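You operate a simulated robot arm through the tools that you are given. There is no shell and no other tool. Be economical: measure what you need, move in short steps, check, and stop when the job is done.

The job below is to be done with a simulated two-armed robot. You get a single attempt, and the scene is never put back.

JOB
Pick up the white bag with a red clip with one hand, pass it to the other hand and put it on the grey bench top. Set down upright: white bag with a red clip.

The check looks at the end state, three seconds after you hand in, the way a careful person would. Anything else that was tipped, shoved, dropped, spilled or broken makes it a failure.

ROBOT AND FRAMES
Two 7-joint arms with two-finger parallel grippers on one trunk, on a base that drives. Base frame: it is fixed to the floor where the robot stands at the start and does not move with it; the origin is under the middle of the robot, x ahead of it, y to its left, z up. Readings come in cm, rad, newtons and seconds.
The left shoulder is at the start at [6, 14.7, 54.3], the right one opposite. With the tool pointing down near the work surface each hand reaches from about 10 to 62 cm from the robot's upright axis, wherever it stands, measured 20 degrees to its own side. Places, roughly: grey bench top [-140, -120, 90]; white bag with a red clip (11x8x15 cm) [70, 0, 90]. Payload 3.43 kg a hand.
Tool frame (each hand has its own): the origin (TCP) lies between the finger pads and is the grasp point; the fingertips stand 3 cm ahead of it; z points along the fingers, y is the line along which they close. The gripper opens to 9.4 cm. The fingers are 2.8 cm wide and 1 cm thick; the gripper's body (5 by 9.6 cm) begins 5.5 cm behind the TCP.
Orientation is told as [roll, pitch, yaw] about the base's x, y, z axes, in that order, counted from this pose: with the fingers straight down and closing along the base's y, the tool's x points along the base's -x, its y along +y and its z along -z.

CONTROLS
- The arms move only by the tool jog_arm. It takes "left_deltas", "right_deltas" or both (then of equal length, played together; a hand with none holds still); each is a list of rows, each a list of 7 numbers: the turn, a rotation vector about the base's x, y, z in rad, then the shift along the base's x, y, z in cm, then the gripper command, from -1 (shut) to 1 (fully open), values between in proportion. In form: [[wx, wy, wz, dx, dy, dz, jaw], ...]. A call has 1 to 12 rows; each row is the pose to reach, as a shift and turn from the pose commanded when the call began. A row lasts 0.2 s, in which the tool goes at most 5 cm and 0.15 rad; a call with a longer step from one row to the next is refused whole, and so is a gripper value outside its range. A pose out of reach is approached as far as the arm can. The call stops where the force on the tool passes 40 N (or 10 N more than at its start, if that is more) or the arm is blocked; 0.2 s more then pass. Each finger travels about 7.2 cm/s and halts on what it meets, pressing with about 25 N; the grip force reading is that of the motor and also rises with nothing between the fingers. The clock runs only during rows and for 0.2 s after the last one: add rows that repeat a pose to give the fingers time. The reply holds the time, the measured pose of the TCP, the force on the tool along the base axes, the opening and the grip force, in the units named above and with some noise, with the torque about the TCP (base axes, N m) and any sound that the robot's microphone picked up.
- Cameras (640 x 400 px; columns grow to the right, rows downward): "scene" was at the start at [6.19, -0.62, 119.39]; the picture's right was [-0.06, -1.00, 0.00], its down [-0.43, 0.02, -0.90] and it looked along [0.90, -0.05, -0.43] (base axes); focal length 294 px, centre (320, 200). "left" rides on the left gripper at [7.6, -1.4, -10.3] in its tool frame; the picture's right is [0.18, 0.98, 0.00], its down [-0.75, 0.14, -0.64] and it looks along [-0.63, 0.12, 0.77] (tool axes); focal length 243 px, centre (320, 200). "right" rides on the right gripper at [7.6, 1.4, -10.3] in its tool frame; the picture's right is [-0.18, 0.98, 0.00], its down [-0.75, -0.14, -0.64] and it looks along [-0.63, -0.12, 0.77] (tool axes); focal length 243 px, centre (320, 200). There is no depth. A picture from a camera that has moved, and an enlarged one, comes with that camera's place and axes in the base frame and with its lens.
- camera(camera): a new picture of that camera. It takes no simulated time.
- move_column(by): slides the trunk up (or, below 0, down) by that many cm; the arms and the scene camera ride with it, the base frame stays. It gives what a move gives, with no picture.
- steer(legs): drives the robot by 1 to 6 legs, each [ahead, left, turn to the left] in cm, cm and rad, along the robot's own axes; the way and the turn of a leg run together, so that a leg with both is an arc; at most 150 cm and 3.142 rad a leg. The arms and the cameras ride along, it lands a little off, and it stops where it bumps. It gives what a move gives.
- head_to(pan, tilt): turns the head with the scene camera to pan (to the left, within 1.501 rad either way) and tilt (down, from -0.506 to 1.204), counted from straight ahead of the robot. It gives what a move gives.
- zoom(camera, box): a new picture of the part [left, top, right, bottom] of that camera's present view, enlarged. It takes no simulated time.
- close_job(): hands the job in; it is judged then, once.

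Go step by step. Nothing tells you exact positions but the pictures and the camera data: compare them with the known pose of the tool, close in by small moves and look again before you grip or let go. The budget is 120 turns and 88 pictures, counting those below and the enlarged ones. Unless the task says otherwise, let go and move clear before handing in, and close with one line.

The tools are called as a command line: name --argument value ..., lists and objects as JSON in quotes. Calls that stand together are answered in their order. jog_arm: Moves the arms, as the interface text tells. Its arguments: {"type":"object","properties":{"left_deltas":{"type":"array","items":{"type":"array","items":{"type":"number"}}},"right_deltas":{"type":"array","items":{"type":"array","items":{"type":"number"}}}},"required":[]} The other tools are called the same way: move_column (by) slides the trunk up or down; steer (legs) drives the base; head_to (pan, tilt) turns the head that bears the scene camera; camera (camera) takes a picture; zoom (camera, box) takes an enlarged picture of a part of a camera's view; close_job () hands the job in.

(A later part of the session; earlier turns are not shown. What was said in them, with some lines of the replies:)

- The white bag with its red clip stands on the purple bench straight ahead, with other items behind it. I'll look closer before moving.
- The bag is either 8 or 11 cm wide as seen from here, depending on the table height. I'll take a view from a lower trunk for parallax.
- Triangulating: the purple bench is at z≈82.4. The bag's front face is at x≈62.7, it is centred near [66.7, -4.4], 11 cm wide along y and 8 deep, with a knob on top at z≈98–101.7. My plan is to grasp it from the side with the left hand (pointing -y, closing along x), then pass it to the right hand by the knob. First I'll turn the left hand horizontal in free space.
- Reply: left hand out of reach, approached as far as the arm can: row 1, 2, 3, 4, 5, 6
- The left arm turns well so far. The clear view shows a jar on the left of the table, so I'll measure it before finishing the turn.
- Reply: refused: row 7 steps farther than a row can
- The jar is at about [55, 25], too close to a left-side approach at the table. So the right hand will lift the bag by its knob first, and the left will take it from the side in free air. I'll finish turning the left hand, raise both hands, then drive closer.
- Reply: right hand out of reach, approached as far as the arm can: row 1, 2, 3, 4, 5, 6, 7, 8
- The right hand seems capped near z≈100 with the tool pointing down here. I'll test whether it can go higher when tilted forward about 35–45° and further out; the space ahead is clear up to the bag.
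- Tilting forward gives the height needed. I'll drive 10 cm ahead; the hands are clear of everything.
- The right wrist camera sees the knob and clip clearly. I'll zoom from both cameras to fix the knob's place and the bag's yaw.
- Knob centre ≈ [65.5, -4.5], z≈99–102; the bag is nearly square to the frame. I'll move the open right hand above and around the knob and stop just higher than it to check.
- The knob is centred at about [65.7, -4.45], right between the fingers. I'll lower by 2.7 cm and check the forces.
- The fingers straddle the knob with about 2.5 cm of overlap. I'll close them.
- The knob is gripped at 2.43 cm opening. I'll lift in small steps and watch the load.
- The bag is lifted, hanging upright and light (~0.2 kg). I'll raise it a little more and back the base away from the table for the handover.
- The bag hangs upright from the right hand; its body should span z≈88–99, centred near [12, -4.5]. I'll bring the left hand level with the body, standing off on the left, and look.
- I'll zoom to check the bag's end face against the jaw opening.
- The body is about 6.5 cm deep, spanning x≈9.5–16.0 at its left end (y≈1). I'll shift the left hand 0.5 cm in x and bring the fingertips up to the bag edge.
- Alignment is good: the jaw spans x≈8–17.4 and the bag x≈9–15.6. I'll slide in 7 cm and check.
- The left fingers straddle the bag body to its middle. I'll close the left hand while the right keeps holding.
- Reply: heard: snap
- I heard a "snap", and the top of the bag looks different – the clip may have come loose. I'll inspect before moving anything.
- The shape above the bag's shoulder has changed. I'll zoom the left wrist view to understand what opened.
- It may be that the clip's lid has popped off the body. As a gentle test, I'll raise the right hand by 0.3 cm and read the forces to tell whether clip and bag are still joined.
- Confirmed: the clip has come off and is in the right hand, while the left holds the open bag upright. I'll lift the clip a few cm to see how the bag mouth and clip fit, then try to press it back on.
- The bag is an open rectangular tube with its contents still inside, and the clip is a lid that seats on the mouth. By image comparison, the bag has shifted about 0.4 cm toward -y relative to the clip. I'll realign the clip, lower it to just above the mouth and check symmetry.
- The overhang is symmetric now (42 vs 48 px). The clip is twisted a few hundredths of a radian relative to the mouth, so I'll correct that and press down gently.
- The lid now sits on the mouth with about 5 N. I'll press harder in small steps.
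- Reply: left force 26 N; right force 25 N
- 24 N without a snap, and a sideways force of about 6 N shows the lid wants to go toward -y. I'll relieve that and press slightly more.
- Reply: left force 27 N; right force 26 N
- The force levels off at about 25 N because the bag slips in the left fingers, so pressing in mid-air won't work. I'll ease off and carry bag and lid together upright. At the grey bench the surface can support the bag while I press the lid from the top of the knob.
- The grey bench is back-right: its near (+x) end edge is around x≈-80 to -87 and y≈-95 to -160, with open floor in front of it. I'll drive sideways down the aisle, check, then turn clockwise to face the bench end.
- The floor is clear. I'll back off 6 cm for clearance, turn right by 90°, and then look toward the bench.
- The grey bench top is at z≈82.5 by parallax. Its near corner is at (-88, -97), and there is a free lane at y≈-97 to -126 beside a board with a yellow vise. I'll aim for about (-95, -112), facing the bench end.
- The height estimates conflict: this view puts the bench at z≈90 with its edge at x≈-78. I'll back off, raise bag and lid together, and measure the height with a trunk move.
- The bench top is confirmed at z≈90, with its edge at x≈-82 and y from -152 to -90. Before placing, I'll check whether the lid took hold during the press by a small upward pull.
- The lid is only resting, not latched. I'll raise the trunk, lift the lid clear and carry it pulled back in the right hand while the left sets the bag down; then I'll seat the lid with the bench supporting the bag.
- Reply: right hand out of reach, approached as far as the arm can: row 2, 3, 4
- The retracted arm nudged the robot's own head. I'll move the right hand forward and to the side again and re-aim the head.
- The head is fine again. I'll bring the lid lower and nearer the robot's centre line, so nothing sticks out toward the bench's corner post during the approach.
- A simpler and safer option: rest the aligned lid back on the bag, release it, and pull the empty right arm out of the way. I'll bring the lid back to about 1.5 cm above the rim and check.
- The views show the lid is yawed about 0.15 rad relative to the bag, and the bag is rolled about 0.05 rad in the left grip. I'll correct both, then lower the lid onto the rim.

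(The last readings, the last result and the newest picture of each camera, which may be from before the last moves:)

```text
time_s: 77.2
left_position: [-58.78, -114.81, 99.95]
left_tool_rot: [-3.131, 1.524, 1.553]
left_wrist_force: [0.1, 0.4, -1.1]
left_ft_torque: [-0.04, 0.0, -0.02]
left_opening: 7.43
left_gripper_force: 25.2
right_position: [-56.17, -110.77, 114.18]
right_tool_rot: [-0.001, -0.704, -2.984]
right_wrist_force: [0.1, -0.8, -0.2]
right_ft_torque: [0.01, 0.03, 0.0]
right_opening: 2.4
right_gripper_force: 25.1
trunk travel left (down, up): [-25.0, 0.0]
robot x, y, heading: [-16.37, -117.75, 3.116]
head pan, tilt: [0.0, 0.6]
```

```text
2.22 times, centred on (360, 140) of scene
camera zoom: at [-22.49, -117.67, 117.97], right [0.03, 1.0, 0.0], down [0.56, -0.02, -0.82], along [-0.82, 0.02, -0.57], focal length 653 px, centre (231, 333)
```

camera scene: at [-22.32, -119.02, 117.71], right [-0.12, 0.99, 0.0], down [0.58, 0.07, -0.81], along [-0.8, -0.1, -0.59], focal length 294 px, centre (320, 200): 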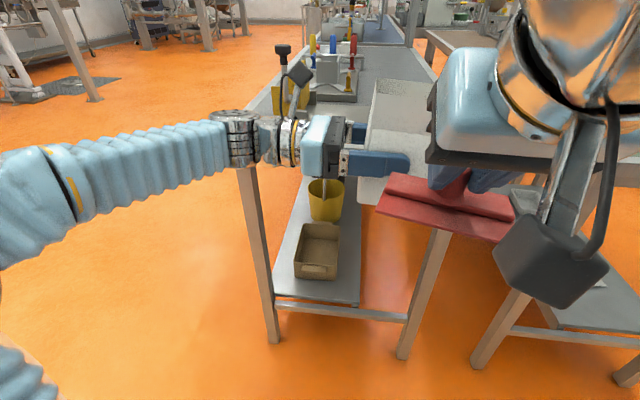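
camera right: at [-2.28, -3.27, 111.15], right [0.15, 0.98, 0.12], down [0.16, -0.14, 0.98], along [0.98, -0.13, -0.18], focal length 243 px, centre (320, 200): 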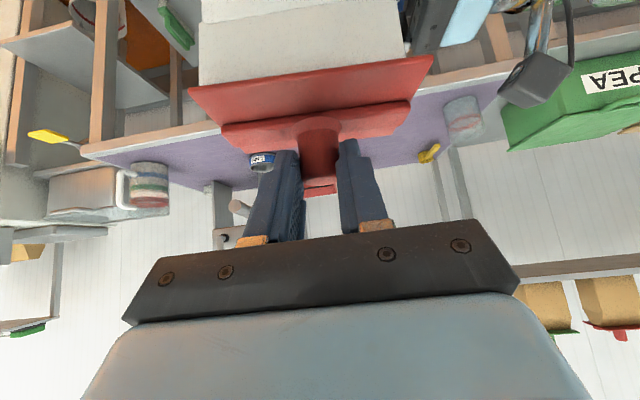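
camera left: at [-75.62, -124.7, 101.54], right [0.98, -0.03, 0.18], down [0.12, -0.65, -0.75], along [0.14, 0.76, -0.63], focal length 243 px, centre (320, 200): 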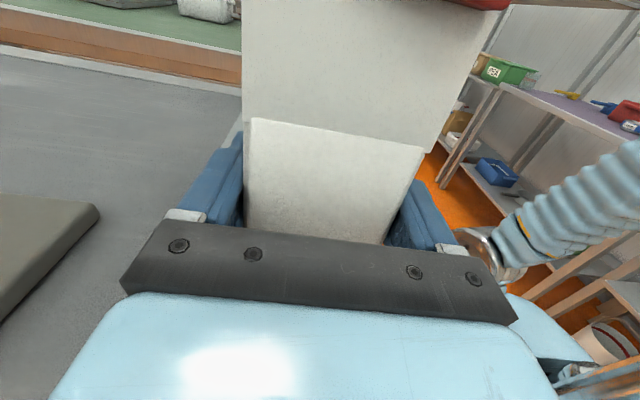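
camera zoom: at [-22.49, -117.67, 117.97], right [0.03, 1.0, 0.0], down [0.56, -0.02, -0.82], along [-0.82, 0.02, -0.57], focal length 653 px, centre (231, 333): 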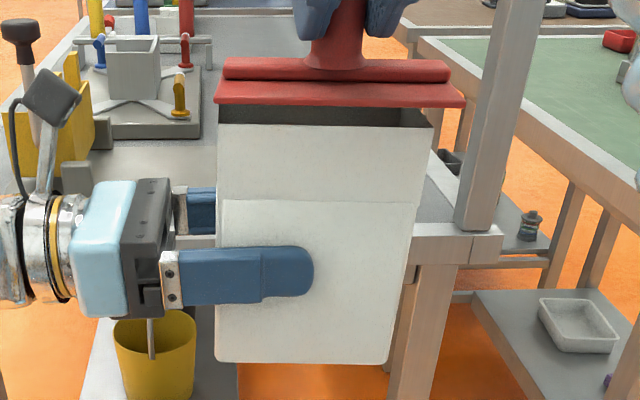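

Much better aligned. A small final shift of 0.3 cm toward the robot's left and 0.03 rad yaw, then lower the lid to rest.

jog_arm --right_deltas '[[0, 0, 0.03, 0, -0.2, 0, -1], [0, 0, 0.03, 0, -0.25, -0.3, -1], [0, 0, 0.03, 0, -0.25, -0.6, -1], [0, 0, 0.03, 0, -0.25, -0.9, -1], [0, 0, 0.03, 0, -0.25, -1.0, -1], [0, 0, 0.03, 0, -0.25, -1.0, -1]]'

zoom --camera "right" --box '[140, 0, 480, 200]'

```text
time_s: 78.6
left_position: [-58.64, -114.91, 99.97]
left_tool_rot: [-3.128, 1.525, 1.556]
left_wrist_force: [0.3, 0.0, -1.0]
left_ft_torque: [-0.03, -0.04, 0.0]
left_opening: 7.39
left_gripper_force: 25.4
right_position: [-56.24, -111.09, 113.22]
right_tool_rot: [-0.001, -0.703, -2.955]
right_wrist_force: [0.7, -0.5, -1.2]
right_ft_torque: [0.01, -0.05, -0.01]
right_opening: 2.4
right_gripper_force: 24.9
trunk travel left (down, up): [-25.0, 0.0]
robot x, y, heading: [-16.67, -118.3, 3.111]
head pan, tilt: [0.0, 0.6]
```

```text
1.88 times, centred on (310, 100) of right
camera zoom: at [-43.79, -110.17, 116.21], right [0.04, -0.99, 0.12], down [-0.18, 0.11, 0.98], along [-0.98, -0.07, -0.18], focal length 457 px, centre (339, 388)
```

zoom: 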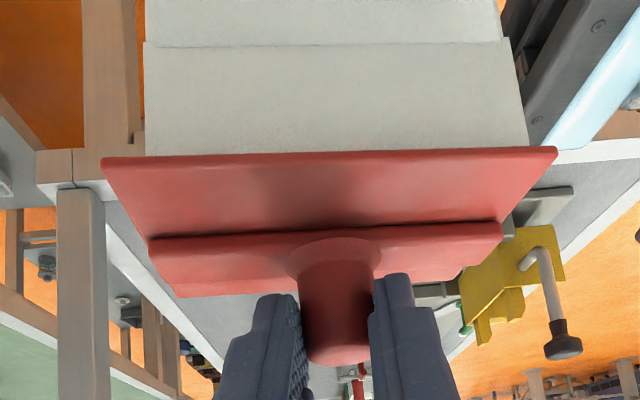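

The alignment is now much better than at the first press, so I'll try a moderate press in place once more.

jog_arm --right_deltas '[[0, 0, 0, 0, -0.2, 0, -1], [0, 0, 0, 0, -0.2, -0.2, -1], [0, 0, 0, 0, -0.2, -0.4, -1], [0, 0, 0, 0, -0.2, -0.55, -1], [0, 0, 0, 0, -0.2, -0.7, -1], [0, 0, 0, 0, -0.2, -0.7, -1]]'

zoom --camera "scene" --box '[240, 50, 480, 230]'

```text
time_s: 80.0
left_position: [-58.74, -115.02, 99.78]
left_tool_rot: [3.13, 1.526, 1.533]
left_wrist_force: [0.2, -7.8, -26.5]
left_ft_torque: [0.24, 0.05, 0.03]
left_opening: 7.43
left_gripper_force: 24.8
right_position: [-56.15, -111.15, 112.6]
right_tool_rot: [0.001, -0.703, -2.956]
right_wrist_force: [-0.4, 6.6, 25.5]
right_ft_torque: [-0.32, 0.62, -0.24]
right_opening: 2.41
right_gripper_force: 24.8
trunk travel left (down, up): [-25.0, 0.0]
robot x, y, heading: [-16.3, -117.49, 3.111]
head pan, tilt: [0.0, 0.6]
```

```text
2.22 times, centred on (360, 140) of scene
camera zoom: at [-22.48, -117.67, 117.97], right [0.03, 1.0, 0.0], down [0.56, -0.02, -0.82], along [-0.82, 0.02, -0.57], focal length 653 px, centre (231, 333)
```

zoom: 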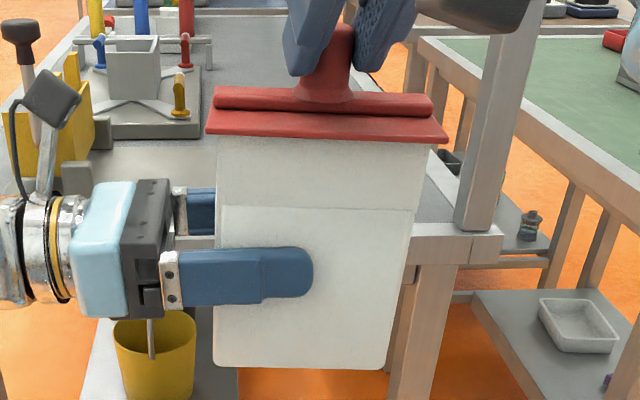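

No snap at 26 N. I'll ease off so the lid rests, release the knob, and back the right hand away, leaving the lid on the bag.

jog_arm --right_deltas '[[0, 0, 0, 0, 0, 0.3, -1], [0, 0, 0, 0, 0.1, 0.55, -1], [0, 0, 0, 0, 0.1, 0.6, -1], [0, 0, 0, 0, 0.1, 0.6, -0.4], [0, 0, 0, 0, 0.1, 0.6, 0.2], [0, 0, 0, 0, 0.1, 0.6, 1], [0, 0, 0, 0, 0.1, 0.6, 1], [0, 0, 0, 0, 0.1, 0.6, 1]]'

zoom --camera "right" --box '[140, 0, 480, 200]'

```text
time_s: 81.8
left_position: [-58.66, -114.72, 99.88]
left_tool_rot: [-3.128, 1.523, 1.556]
left_wrist_force: [0.4, 0.2, -1.4]
left_ft_torque: [-0.05, -0.01, 0.01]
left_opening: 7.39
left_gripper_force: 25.2
right_position: [-56.31, -111.15, 113.22]
right_tool_rot: [0.0, -0.703, -2.954]
right_wrist_force: [0.3, 0.1, -0.6]
right_ft_torque: [-0.02, -0.04, 0.0]
right_opening: 9.4
right_gripper_force: 0.2
trunk travel left (down, up): [-25.0, 0.0]
robot x, y, heading: [-16.28, -117.62, 3.109]
head pan, tilt: [0.0, 0.6]
```

```text
1.88 times, centred on (310, 100) of right
camera zoom: at [-43.85, -110.2, 116.12], right [0.04, -0.99, 0.12], down [-0.18, 0.11, 0.98], along [-0.98, -0.07, -0.18], focal length 457 px, centre (339, 388)
```

zoom: 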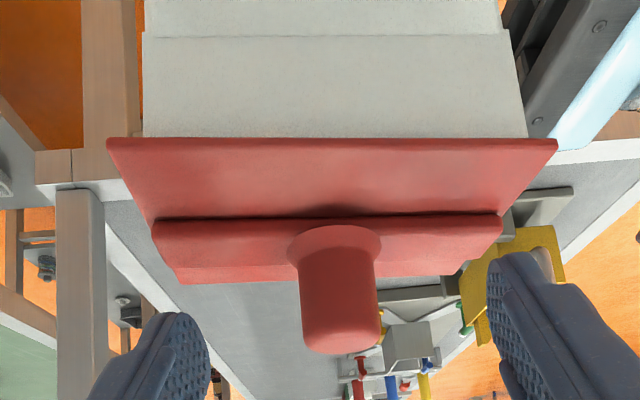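

The lid rests squarely on the bag. I'll withdraw the right hand backward and park it.

jog_arm --right_deltas '[[0, 0, 0, 2, 0, 0.5, 1], [0, 0, 0, 5, 0, 0.8, 1], [0, 0, 0, 8, 1, 0.5, 1], [0, 0, 0, 10, 4, -1, 1], [0, 0, 0, 11, 7, -3, 1], [0, 0, 0, 12, 9, -6, 1], [0, 0, 0, 13, 11, -9, 1], [0, 0, 0, 13, 12, -10, 1], [0, 0, 0, 13, 12, -10, 1]]'

camera --camera "scene"

```text
time_s: 83.8
left_position: [-58.61, -114.85, 99.97]
left_tool_rot: [-3.127, 1.522, 1.558]
left_wrist_force: [0.0, 0.3, -1.9]
left_ft_torque: [-0.02, -0.01, -0.02]
left_opening: 7.39
left_gripper_force: 24.5
right_position: [-43.39, -98.88, 103.11]
right_tool_rot: [0.001, -0.703, -2.957]
right_wrist_force: [0.5, -0.3, -0.3]
right_ft_torque: [-0.01, 0.03, -0.05]
right_opening: 9.39
right_gripper_force: 0.2
trunk travel left (down, up): [-25.0, 0.0]
robot x, y, heading: [-16.57, -117.65, 3.109]
head pan, tilt: [0.0, 0.6]
```

```text
18 pictures are left
camera scene: at [-22.47, -117.66, 117.97], right [0.03, 1.0, 0.0], down [0.56, -0.02, -0.82], along [-0.82, 0.02, -0.57], focal length 294 px, centre (320, 200)
```

scene: 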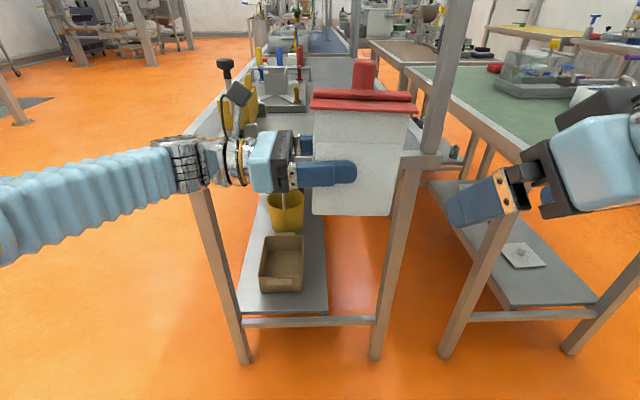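

I'll extend the left arm 8 cm forward and lift 2 cm so the base can stay further from the benches, and tuck the right hand in.

jog_arm --left_deltas '[[0, 0, 0, -1, 0, 0.5, -1], [0, 0, 0, -2, 0, 1, -1], [0, 0, 0, -3.2, 0, 1.5, -1], [0, 0, 0, -4.4, 0, 2, -1], [0, 0, 0, -5.6, 0, 2, -1], [0, 0, 0, -6.8, 0, 2, -1], [0, 0, 0, -8, 0, 2, -1], [0, 0, 0, -8, 0, 2, -1]]' --right_deltas '[[0, 0, 0, 1, 0, 0, 1], [0, 0, 0, 2, 0, 0, 1], [0, 0, 0, 3, 0, 0, 1], [0, 0, 0, 4, 0, 0, 1], [0, 0, 0, 5, 0, 0, 1], [0, 0, 0, 6, 0, 0, 1], [0, 0, 0, 7, 0, 0, 1], [0, 0, 0, 7, 0, 0, 1]]'

steer --legs '[[0, 0, 0.45], [10.5, 0, 0], [0, -24, 0]]'

camera --camera "scene"

```text
time_s: 85.6
left_position: [-66.58, -114.92, 101.91]
left_tool_rot: [-3.119, 1.524, 1.564]
left_wrist_force: [-0.8, 0.4, -1.7]
left_ft_torque: [-0.06, 0.03, 0.0]
left_opening: 7.42
left_gripper_force: 25.2
right_position: [-36.16, -99.05, 103.15]
right_tool_rot: [0.0, -0.703, -2.956]
right_wrist_force: [0.3, -0.5, -0.4]
right_ft_torque: [0.0, 0.05, 0.01]
right_opening: 9.4
right_gripper_force: 0.1
trunk travel left (down, up): [-25.0, 0.0]
robot x, y, heading: [-16.99, -117.72, 3.11]
head pan, tilt: [0.0, 0.6]
```

```text
time_s: 89.5
left_position: [-82.24, -119.22, 102.0]
left_tool_rot: [-3.123, 1.524, 2.01]
left_wrist_force: [-0.5, -0.7, -2.4]
left_ft_torque: [-0.03, -0.03, 0.01]
left_opening: 7.4
left_gripper_force: 24.8
right_position: [-61.88, -91.7, 103.25]
right_tool_rot: [0.001, -0.702, -2.507]
right_wrist_force: [0.3, -0.4, -0.7]
right_ft_torque: [0.04, -0.03, -0.03]
right_opening: 9.44
right_gripper_force: 0.0
trunk travel left (down, up): [-25.0, 0.0]
robot x, y, heading: [-36.19, -100.28, -2.724]
head pan, tilt: [0.0, 0.6]
```

```text
17 pictures are left
camera scene: at [-41.37, -102.57, 117.97], right [-0.41, 0.91, 0.0], down [0.52, 0.23, -0.82], along [-0.75, -0.34, -0.57], focal length 294 px, centre (320, 200)
```

scene: 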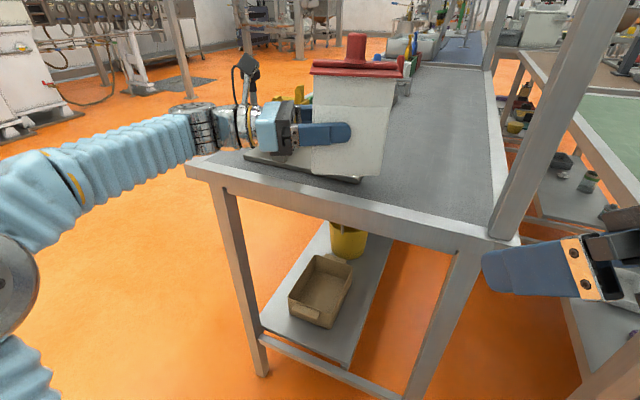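

The spot beside the post is clear. I'll slide another 13.5 cm to the right to bring the bag over it.

steer --legs '[[0.5, -13.5, 0]]'

camera --camera "scene"

camera --camera "left"

```text
time_s: 90.8
left_position: [-88.1, -107.28, 102.0]
left_tool_rot: [-3.123, 1.523, 2.013]
left_wrist_force: [-0.3, 0.7, -1.6]
left_ft_torque: [-0.06, -0.01, 0.02]
left_opening: 7.42
left_gripper_force: 25.2
right_position: [-67.74, -79.76, 103.19]
right_tool_rot: [0.001, -0.704, -2.507]
right_wrist_force: [0.2, -0.6, 0.0]
right_ft_torque: [0.02, 0.01, -0.01]
right_opening: 9.39
right_gripper_force: 0.0
trunk travel left (down, up): [-25.0, 0.0]
robot x, y, heading: [-41.94, -88.09, -2.72]
head pan, tilt: [0.0, 0.6]
```

```text
16 pictures are left
camera scene: at [-47.25, -90.64, 117.97], right [-0.41, 0.91, 0.0], down [0.52, 0.23, -0.82], along [-0.75, -0.34, -0.57], focal length 294 px, centre (320, 200)
```

scene: 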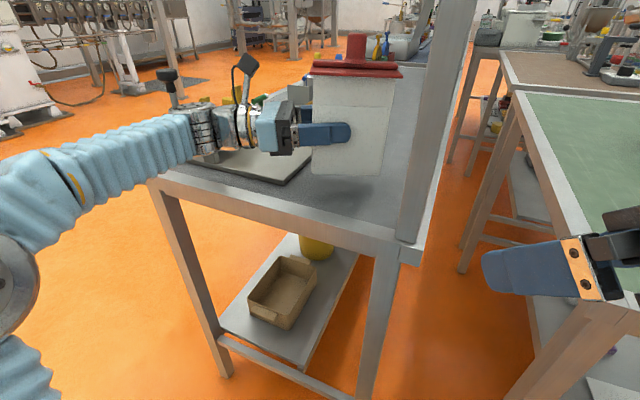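

```text
15 pictures are left
camera left: at [-85.21, -117.52, 109.05], right [0.9, 0.39, 0.18], down [0.38, -0.5, -0.78], along [-0.22, 0.77, -0.59], focal length 243 px, centre (320, 200)
```

left: 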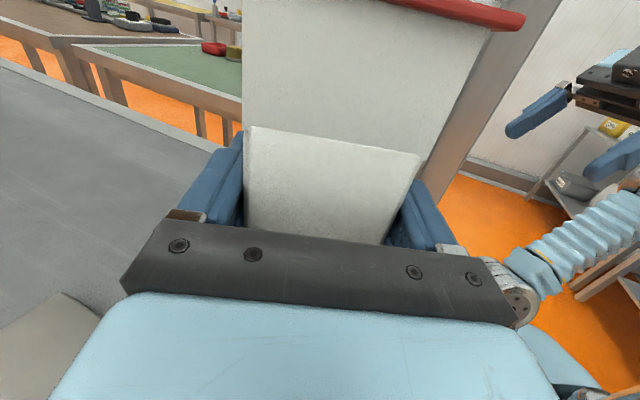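

The bag hangs over a clear spot with a few cm to the edge and the board. I'll lower it toward the bench and watch the force.

jog_arm --left_deltas '[[0, 0, 0, 0, 0, -1, -1], [0, 0, 0, 0, 0, -2, -1], [0, 0, 0, 0, 0, -3, -1], [0, 0, 0, 0, 0, -3.8, -1], [0, 0, 0, 0, 0, -4.3, -1], [0, 0, 0, 0, 0, -4.3, -1]]'

zoom --camera "scene" --box '[160, 70, 480, 270]'

```text
time_s: 92.2
left_position: [-88.15, -107.23, 97.67]
left_tool_rot: [-3.125, 1.523, 2.006]
left_wrist_force: [0.4, -0.2, -1.6]
left_ft_torque: [-0.06, -0.04, 0.02]
left_opening: 7.39
left_gripper_force: 25.4
right_position: [-67.83, -79.72, 103.09]
right_tool_rot: [0.002, -0.703, -2.506]
right_wrist_force: [0.0, 0.8, -0.4]
right_ft_torque: [0.0, -0.02, -0.02]
right_opening: 9.39
right_gripper_force: 0.0
trunk travel left (down, up): [-25.0, 0.0]
robot x, y, heading: [-42.21, -87.85, -2.721]
head pan, tilt: [0.0, 0.6]
```

```text
2.00 times, centred on (320, 170) of scene
camera zoom: at [-47.26, -90.62, 117.97], right [-0.41, 0.91, 0.0], down [0.52, 0.23, -0.82], along [-0.75, -0.34, -0.57], focal length 588 px, centre (320, 260)
```

zoom: 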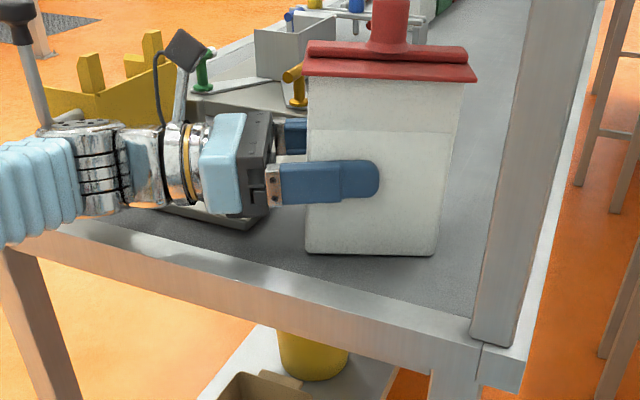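

Nearly down. I'll lower in fine steps.

jog_arm --left_deltas '[[0, 0, 0, 0, 0, -0.2, -1], [0, 0, 0, 0, 0, -0.4, -1], [0, 0, 0, 0, 0, -0.6, -1], [0, 0, 0, 0, 0, -0.6, -1]]'

```text
time_s: 93.2
left_position: [-88.16, -107.27, 97.29]
left_tool_rot: [-3.063, 1.521, 2.073]
left_wrist_force: [-2.9, -7.7, 22.5]
left_ft_torque: [-0.08, -0.16, -0.02]
left_opening: 7.4
left_gripper_force: 24.9
right_position: [-67.7, -79.8, 103.07]
right_tool_rot: [0.0, -0.704, -2.506]
right_wrist_force: [0.7, 0.6, 0.2]
right_ft_torque: [0.0, 0.0, -0.03]
right_opening: 9.4
right_gripper_force: 0.0
trunk travel left (down, up): [-25.0, 0.0]
robot x, y, heading: [-41.89, -88.18, -2.722]
head pan, tilt: [0.0, 0.6]
```

Contact at about 22 N with the bag standing on the bench. I'll ease off, open the left hand and look before withdrawing.

jog_arm --left_deltas '[[0, 0, 0, 0, 0, 0.25, -1], [0, 0, 0, 0, 0, 0.45, -1], [0, 0, 0, 0, 0, 0.45, 0.6], [0, 0, 0, 0, 0, 0.45, 0.75], [0, 0, 0, 0, 0, 0.45, 1], [0, 0, 0, 0, 0, 0.45, 1]]'

zoom --camera "scene" --box '[160, 70, 480, 270]'

```text
time_s: 94.5
left_position: [-88.21, -107.26, 97.43]
left_tool_rot: [-3.122, 1.522, 2.013]
left_wrist_force: [-0.6, -0.1, 0.5]
left_ft_torque: [-0.01, -0.01, 0.0]
left_opening: 9.4
left_gripper_force: 0.1
right_position: [-67.85, -79.73, 103.17]
right_tool_rot: [0.001, -0.704, -2.507]
right_wrist_force: [-0.1, 0.4, 0.2]
right_ft_torque: [0.01, 0.0, 0.02]
right_opening: 9.41
right_gripper_force: 0.0
trunk travel left (down, up): [-25.0, 0.0]
robot x, y, heading: [-42.21, -88.16, -2.721]
head pan, tilt: [0.0, 0.6]
```

```text
2.00 times, centred on (320, 170) of scene
camera zoom: at [-47.25, -90.62, 117.97], right [-0.41, 0.91, 0.0], down [0.52, 0.23, -0.83], along [-0.75, -0.34, -0.56], focal length 588 px, centre (320, 260)
```

zoom: 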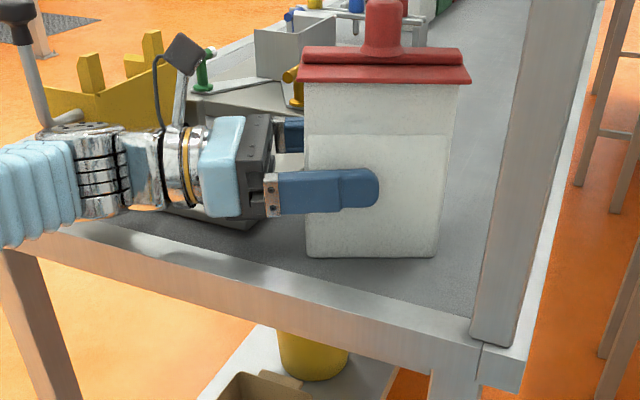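

The bag stands upright with the lid on top. I'll withdraw the left hand straight back along its axis.

jog_arm --left_deltas '[[0, 0, 0, 1.2, -2.7, 0, 1], [0, 0, 0, 2.4, -5.5, 0, 1], [0, 0, 0, 3.7, -8.2, 0, 1], [0, 0, 0, 4.9, -11, 0, 1], [0, 0, 0, 6.1, -13.7, 0.5, 1], [0, 0, 0, 7.3, -16.4, 1.5, 1], [0, 0, 0, 7.3, -16.4, 3, 1], [0, 0, 0, 7.3, -16.4, 3, 1]]'

camera --camera "scene"

```text
time_s: 96.3
left_position: [-80.8, -123.62, 100.43]
left_tool_rot: [-3.119, 1.524, 2.017]
left_wrist_force: [-0.5, 0.8, 0.1]
left_ft_torque: [0.0, -0.02, 0.0]
left_opening: 9.42
left_gripper_force: 0.1
right_position: [-67.79, -79.8, 103.17]
right_tool_rot: [0.0, -0.704, -2.506]
right_wrist_force: [0.3, 0.1, 0.7]
right_ft_torque: [-0.03, 0.0, 0.0]
right_opening: 9.4
right_gripper_force: 0.1
trunk travel left (down, up): [-25.0, 0.0]
robot x, y, heading: [-41.72, -88.08, -2.718]
head pan, tilt: [0.0, 0.6]
```

```text
12 pictures are left
camera scene: at [-47.25, -90.62, 117.97], right [-0.41, 0.91, 0.0], down [0.52, 0.23, -0.83], along [-0.75, -0.34, -0.56], focal length 294 px, centre (320, 200)
```

scene: 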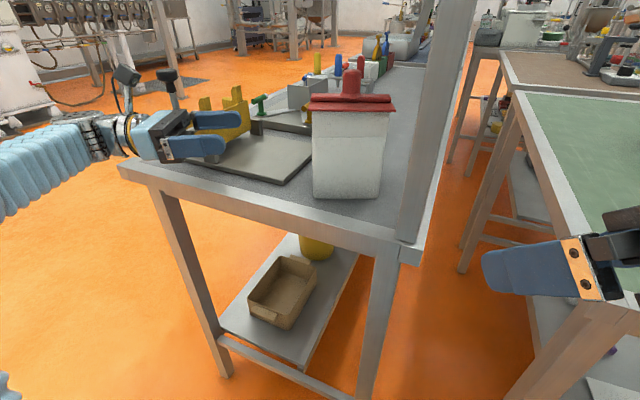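

The bag stands on the bench on its own with the lid resting on it. I'll reposition so the right hand can reach the knob clear of the post: retract the left hand, back off, straighten, and shift toward the bench's other side.

jog_arm --left_deltas '[[0, 0, 0, 3.6, 1.6, 0, 1], [0, 0, 0, 7.3, 3.3, 0, 1], [0, 0, 0, 11, 4.9, 0, 1], [0, 0, 0, 14.6, 6.5, 0, 1], [0, 0, 0, 18.3, 8.2, 0, 1], [0, 0, 0, 18.3, 8.2, 0, 1]]'

steer --legs '[[-12, 0, 0], [0, 0, -0.42], [0, 42, 0], [7, 0, 0]]'

head_to --pan -0.3 --tilt 0.5

camera --camera "scene"

```text
time_s: 97.8
left_position: [-62.37, -115.32, 100.44]
left_tool_rot: [-3.113, 1.524, 2.024]
left_wrist_force: [-0.5, 0.0, -0.3]
left_ft_torque: [-0.03, 0.0, -0.02]
left_opening: 9.39
left_gripper_force: 0.0
right_position: [-67.72, -79.74, 103.2]
right_tool_rot: [-0.001, -0.704, -2.506]
right_wrist_force: [-0.2, 0.0, -0.7]
right_ft_torque: [-0.01, 0.01, 0.03]
right_opening: 9.39
right_gripper_force: 0.0
trunk travel left (down, up): [-25.0, 0.0]
robot x, y, heading: [-42.03, -87.78, -2.719]
head pan, tilt: [0.0, 0.6]
```

```text
time_s: 103.1
left_position: [-68.39, -142.07, 100.5]
left_tool_rot: [-3.114, 1.525, 1.588]
left_wrist_force: [-0.4, 0.5, -0.1]
left_ft_torque: [0.0, 0.04, -0.02]
left_opening: 9.4
left_gripper_force: 0.1
right_position: [-58.4, -107.54, 103.19]
right_tool_rot: [0.001, -0.703, -2.936]
right_wrist_force: [-0.3, -0.5, 0.1]
right_ft_torque: [0.0, 0.03, -0.01]
right_opening: 9.39
right_gripper_force: 0.1
trunk travel left (down, up): [-25.0, 0.0]
robot x, y, heading: [-38.69, -126.0, 3.134]
head pan, tilt: [0.0, 0.6]
```

```text
time_s: 103.9
left_position: [-68.34, -142.21, 100.44]
left_tool_rot: [-3.119, 1.525, 1.585]
left_wrist_force: [0.3, -0.1, 0.2]
left_ft_torque: [-0.01, 0.02, 0.0]
left_opening: 9.44
left_gripper_force: 0.1
right_position: [-58.29, -107.6, 103.21]
right_tool_rot: [0.0, -0.703, -2.936]
right_wrist_force: [-0.1, 0.3, 0.8]
right_ft_torque: [0.03, 0.03, -0.01]
right_opening: 9.42
right_gripper_force: 0.1
trunk travel left (down, up): [-25.0, 0.0]
robot x, y, heading: [-38.23, -125.86, 3.135]
head pan, tilt: [-0.3, 0.499]
```

```text
11 pictures are left
camera scene: at [-43.99, -123.33, 118.87], right [0.31, 0.95, 0.0], down [0.46, -0.15, -0.88], along [-0.84, 0.27, -0.48], focal length 294 px, centre (320, 200)
```

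scene: 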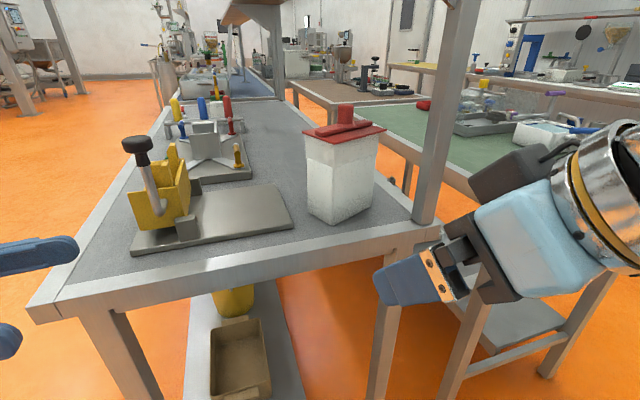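

Triangulation puts the knob at about (-89.2, -104.5, 108.2), and the right hand can reach it clear of the post. I'll move the open right hand in front of it, slightly high, and look.

jog_arm --right_deltas '[[0, 0, -0.1, -3, 0.5, 1, 1], [0, 0, -0.2, -6, 1, 2.5, 1], [0, 0, -0.21, -10, 1.5, 4.5, 1], [0, 0, -0.21, -14, 2, 6.5, 1], [0, 0, -0.21, -18, 2.5, 8.5, 1], [0, 0, -0.21, -21, 3, 9.5, 1], [0, 0, -0.21, -21, 3, 9.5, 1]]'

camera --camera "right"

```text
time_s: 105.5
left_position: [-68.37, -142.15, 100.4]
left_tool_rot: [-3.127, 1.525, 1.577]
left_wrist_force: [-0.4, 0.1, -0.6]
left_ft_torque: [-0.03, -0.04, -0.01]
left_opening: 9.42
left_gripper_force: 0.2
right_position: [-79.18, -104.63, 112.56]
right_tool_rot: [0.002, -0.702, 3.134]
right_wrist_force: [0.4, 0.0, 0.5]
right_ft_torque: [0.0, -0.03, -0.01]
right_opening: 9.41
right_gripper_force: 0.0
trunk travel left (down, up): [-25.0, 0.0]
robot x, y, heading: [-38.26, -126.05, 3.131]
head pan, tilt: [-0.3, 0.499]
```

```text
10 pictures are left
camera right: at [-66.87, -106.08, 115.47], right [-0.15, -0.98, 0.12], down [-0.16, 0.14, 0.98], along [-0.98, 0.12, -0.18], focal length 243 px, centre (320, 200)
```

right: 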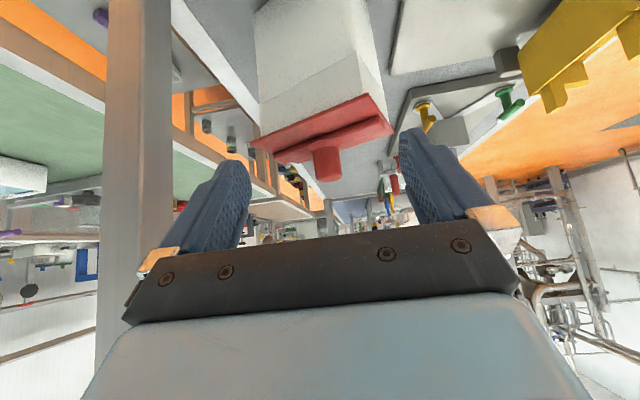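

The knob lines up at (-89.2, -104.4, 107.8). I'll advance around it and lower to gripping height.

jog_arm --right_deltas '[[0, 0, 0, -2.5, 0.1, 0, 1], [0, 0, 0, -5, 0.2, 0, 1], [0, 0, 0, -7, 0.2, 0, 1], [0, 0, 0, -8.3, 0.2, 0, 1], [0, 0, 0, -8.3, 0.2, -0.8, 1], [0, 0, 0, -8.3, 0.2, -1.6, 1], [0, 0, 0, -8.3, 0.2, -2.2, 1], [0, 0, 0, -8.3, 0.2, -2.2, 1]]'

zoom --camera "right" --box '[140, 0, 480, 240]'

```text
time_s: 107.3
left_position: [-68.33, -142.08, 100.46]
left_tool_rot: [-3.122, 1.524, 1.582]
left_wrist_force: [0.9, 0.1, -0.2]
left_ft_torque: [0.02, -0.01, -0.04]
left_opening: 9.37
left_gripper_force: 0.1
right_position: [-87.64, -104.43, 110.53]
right_tool_rot: [0.0, -0.706, 3.136]
right_wrist_force: [0.6, 0.8, -0.4]
right_ft_torque: [-0.01, 0.02, -0.02]
right_opening: 9.4
right_gripper_force: 0.1
trunk travel left (down, up): [-25.0, 0.0]
robot x, y, heading: [-38.53, -126.05, 3.135]
head pan, tilt: [-0.3, 0.499]
```

```text
1.67 times, centred on (310, 120) of right
camera zoom: at [-75.24, -105.92, 113.4], right [-0.15, -0.98, 0.12], down [-0.16, 0.14, 0.98], along [-0.98, 0.12, -0.18], focal length 404 px, centre (337, 333)
```

zoom: 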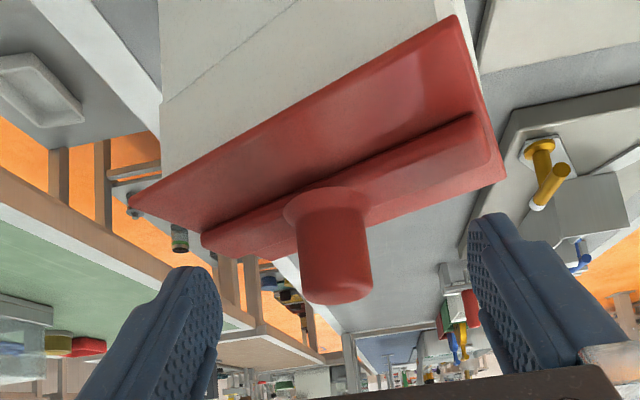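

Same picture as at the pickup: the knob is centred between the fingers. Closing on it.

jog_arm --right_deltas '[[0, 0, 0, 0, 0, -0.2, 0.2], [0, 0, 0, 0, 0, -0.2, -0.3], [0, 0, 0, 0, 0, -0.2, -0.6], [0, 0, 0, 0, 0, -0.2, -1], [0, 0, 0, 0, 0, -0.2, -1], [0, 0, 0, 0, 0, -0.2, -1]]'

jog_arm --right_deltas '[[0, 0, 0, 0, 0, -0.2, -1], [0, 0, 0, 0, 0, -0.4, -1], [0, 0, 0, 0, 0, -0.6, -1], [0, 0, 0, 0, 0, -0.6, -1]]'

```text
time_s: 108.7
left_position: [-68.43, -142.08, 100.41]
left_tool_rot: [-3.121, 1.524, 1.583]
left_wrist_force: [0.1, -0.7, -0.2]
left_ft_torque: [0.04, 0.01, 0.01]
left_opening: 9.38
left_gripper_force: 0.0
right_position: [-87.74, -104.33, 110.34]
right_tool_rot: [-0.001, -0.703, 3.136]
right_wrist_force: [-0.3, -0.4, 0.4]
right_ft_torque: [0.05, 0.02, 0.03]
right_opening: 2.44
right_gripper_force: 25.2
trunk travel left (down, up): [-25.0, 0.0]
robot x, y, heading: [-38.21, -126.0, 3.135]
head pan, tilt: [-0.3, 0.499]
```

```text
time_s: 109.7
left_position: [-68.27, -142.26, 100.58]
left_tool_rot: [-3.091, 1.525, 1.613]
left_wrist_force: [0.2, 0.1, 0.5]
left_ft_torque: [0.0, -0.01, 0.0]
left_opening: 9.4
left_gripper_force: 0.1
right_position: [-87.52, -104.4, 109.79]
right_tool_rot: [0.001, -0.706, 3.135]
right_wrist_force: [-4.7, 0.2, 34.2]
right_ft_torque: [-0.2, 0.7, 0.11]
right_opening: 2.45
right_gripper_force: 24.5
trunk travel left (down, up): [-25.0, 0.0]
robot x, y, heading: [-38.47, -125.28, 3.134]
head pan, tilt: [-0.3, 0.499]
heard: snap
```

A "snap" at 34 N – the clip seems to have latched back on. I'll ease off and look.

jog_arm --right_deltas '[[0, 0, 0, 0, 0, 0.2, -1], [0, 0, 0, 0, 0, 0.5, -1], [0, 0, 0, 0, 0, 0.5, -1]]'

zoom --camera "scene" --box '[240, 70, 440, 250]'

```text
time_s: 110.5
left_position: [-68.44, -142.17, 100.47]
left_tool_rot: [-3.123, 1.524, 1.582]
left_wrist_force: [-0.2, -0.5, -0.1]
left_ft_torque: [-0.02, -0.02, -0.01]
left_opening: 9.41
left_gripper_force: 0.1
right_position: [-87.71, -104.45, 110.0]
right_tool_rot: [-0.001, -0.7, 3.138]
right_wrist_force: [-0.3, -0.7, -2.2]
right_ft_torque: [0.0, -0.04, 0.0]
right_opening: 2.44
right_gripper_force: 25.4
trunk travel left (down, up): [-25.0, 0.0]
robot x, y, heading: [-38.73, -126.06, 3.128]
head pan, tilt: [-0.3, 0.499]
```

```text
2.22 times, centred on (340, 160) of scene
camera zoom: at [-44.0, -123.32, 118.85], right [0.31, 0.95, 0.0], down [0.46, -0.15, -0.88], along [-0.84, 0.27, -0.48], focal length 653 px, centre (276, 289)
```

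zoom: 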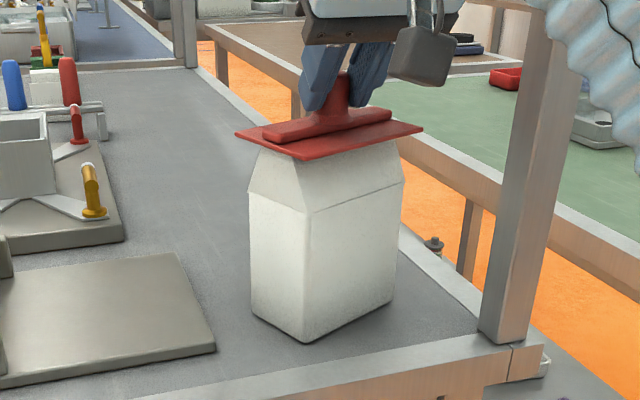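

The clip is back on and the bag has its closed gable shape again. The right hand now carries a little of its weight, so I'll lower a touch, release the knob, and back away.

jog_arm --right_deltas '[[0, 0, 0, 0, 0, -0.1, -1], [0, 0, 0, 0, 0, -0.2, -1], [0, 0, 0, 0, 0, -0.2, -1]]'

```text
time_s: 111.3
left_position: [-68.45, -142.12, 100.45]
left_tool_rot: [-3.125, 1.524, 1.582]
left_wrist_force: [0.6, -0.8, 0.2]
left_ft_torque: [-0.05, 0.04, 0.01]
left_opening: 9.38
left_gripper_force: 0.0
right_position: [-87.67, -104.38, 109.97]
right_tool_rot: [0.0, -0.703, 3.135]
right_wrist_force: [0.1, -0.3, -2.0]
right_ft_torque: [0.01, -0.02, 0.04]
right_opening: 2.4
right_gripper_force: 25.2
trunk travel left (down, up): [-25.0, 0.0]
robot x, y, heading: [-38.27, -126.02, 3.133]
head pan, tilt: [-0.3, 0.499]
```

jog_arm --right_deltas '[[0, 0, 0, 0, 0, -0.1, -1], [0, 0, 0, 0, 0, -0.2, -1], [0, 0, 0, 0, 0, -0.2, -1]]'

```text
time_s: 112.1
left_position: [-68.45, -142.03, 100.37]
left_tool_rot: [-3.12, 1.525, 1.586]
left_wrist_force: [-0.1, -0.5, 0.5]
left_ft_torque: [-0.02, 0.0, -0.02]
left_opening: 9.4
left_gripper_force: 0.1
right_position: [-87.64, -104.31, 109.91]
right_tool_rot: [0.0, -0.706, 3.136]
right_wrist_force: [-1.7, 1.6, 5.7]
right_ft_torque: [0.12, 0.16, 0.03]
right_opening: 2.42
right_gripper_force: 25.3
trunk travel left (down, up): [-25.0, 0.0]
robot x, y, heading: [-38.1, -126.2, 3.137]
head pan, tilt: [-0.3, 0.499]
```

The bag is now in contact with the bench (5.7 N). Releasing and withdrawing straight back with open fingers.

jog_arm --right_deltas '[[0, 0, 0, 0, 0, 0.05, -1], [0, 0, 0, 0, 0, 0.05, -0.3], [0, 0, 0, 0, 0, 0.05, 0.2], [0, 0, 0, 0, 0, 0.05, 0.6], [0, 0, 0, 0, 0, 0.05, 1], [0, 0, 0, 0, 0, 0.05, 1], [0, 0, 0, 0, 0, 0.05, 1]]'

zoom --camera "right" --box '[140, 0, 480, 240]'

```text
time_s: 113.7
left_position: [-68.4, -142.12, 100.47]
left_tool_rot: [-3.122, 1.525, 1.582]
left_wrist_force: [0.2, 0.3, -0.8]
left_ft_torque: [0.02, -0.05, 0.0]
left_opening: 9.38
left_gripper_force: 0.0
right_position: [-87.7, -104.27, 109.79]
right_tool_rot: [0.0, -0.704, 3.136]
right_wrist_force: [-0.7, 0.1, 0.4]
right_ft_torque: [-0.02, 0.02, -0.02]
right_opening: 9.4
right_gripper_force: 0.0
trunk travel left (down, up): [-25.0, 0.0]
robot x, y, heading: [-38.05, -126.19, 3.13]
head pan, tilt: [-0.3, 0.499]
```

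```text
1.67 times, centred on (310, 120) of right
camera zoom: at [-75.3, -105.91, 112.77], right [-0.14, -0.98, 0.12], down [-0.16, 0.14, 0.98], along [-0.98, 0.12, -0.18], focal length 404 px, centre (337, 333)
```

zoom: 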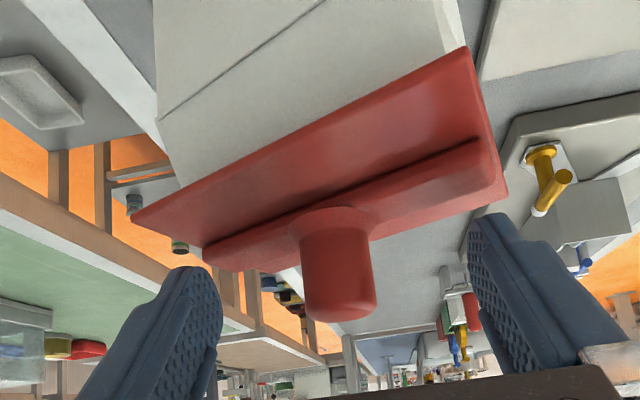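

Fingers are clear on both sides. I'll rise slightly and back out, then drive back a bit.

jog_arm --right_deltas '[[0, 0, 0, 0.3, 0, 1, 1], [0, 0, 0, 1, 0, 2, 1], [0, 0, 0, 4, 0, 2.5, 1], [0, 0, 0, 8, 0, 2.5, 1], [0, 0, 0, 12, 0, 2, 1], [0, 0, 0, 16, 0, 0, 1], [0, 0, 0, 16, 0, 0, 1]]'

steer --legs '[[-12, 0, 0]]'

camera --camera "scene"

zoom --camera "scene" --box '[240, 60, 440, 240]'

```text
time_s: 115.3
left_position: [-68.16, -142.13, 100.51]
left_tool_rot: [-3.115, 1.524, 1.59]
left_wrist_force: [-0.4, -0.5, 0.0]
left_ft_torque: [0.03, 0.01, 0.0]
left_opening: 9.39
left_gripper_force: 0.0
right_position: [-71.58, -104.38, 109.68]
right_tool_rot: [-0.001, -0.703, 3.136]
right_wrist_force: [-0.1, 0.3, -0.4]
right_ft_torque: [-0.04, 0.04, -0.03]
right_opening: 9.36
right_gripper_force: 0.1
trunk travel left (down, up): [-25.0, 0.0]
robot x, y, heading: [-38.48, -125.81, 3.131]
head pan, tilt: [-0.3, 0.499]
```

```text
time_s: 116.5
left_position: [-56.13, -142.25, 100.44]
left_tool_rot: [-3.124, 1.523, 1.581]
left_wrist_force: [-0.1, 0.5, 0.5]
left_ft_torque: [0.0, 0.01, 0.0]
left_opening: 9.4
left_gripper_force: 0.0
right_position: [-59.57, -104.57, 109.74]
right_tool_rot: [0.0, -0.703, 3.139]
right_wrist_force: [0.6, 0.7, -0.3]
right_ft_torque: [0.01, -0.02, 0.01]
right_opening: 9.37
right_gripper_force: 0.1
trunk travel left (down, up): [-25.0, 0.0]
robot x, y, heading: [-26.04, -126.46, 3.128]
head pan, tilt: [-0.3, 0.499]
```

```text
6 pictures are left
camera scene: at [-31.87, -123.45, 118.88], right [0.3, 0.95, 0.0], down [0.46, -0.15, -0.88], along [-0.84, 0.27, -0.48], focal length 294 px, centre (320, 200)
```

scene: 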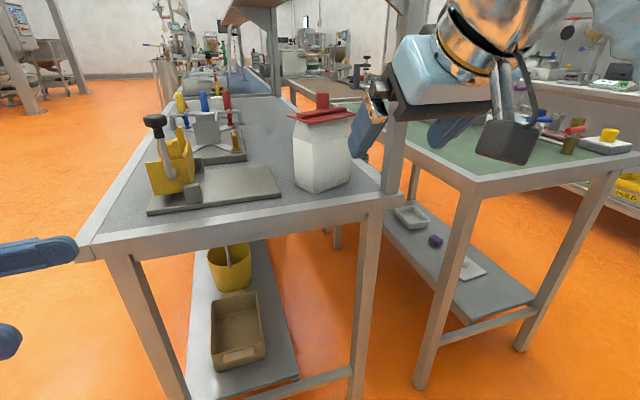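

```text
2.22 times, centred on (340, 150) of scene
camera zoom: at [-31.87, -123.45, 118.88], right [0.3, 0.95, 0.0], down [0.46, -0.15, -0.88], along [-0.84, 0.27, -0.48], focal length 653 px, centre (276, 311)
```

zoom: 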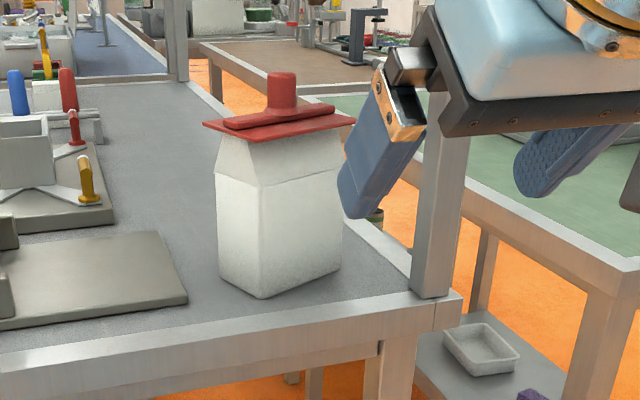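

The closed bag stands upright on the grey bench with its red clip on, nothing else was disturbed, and both hands are clear, so I'm handing in.

close_job

```text
The job is handed in.
```

The white bag with the red clip is standing upright on the grey bench top, after the right hand picked it up and passed it to the left. The clip snapped off while I was passing it. I set the bag and the loose clip down together, then pressed the clip until it snapped back on. In the last picture the bag was closed, nothing looked spilled, and the other things on the bench looked undisturbed. I also knocked the robot's own head with its right arm once or twice, with no visible effect.
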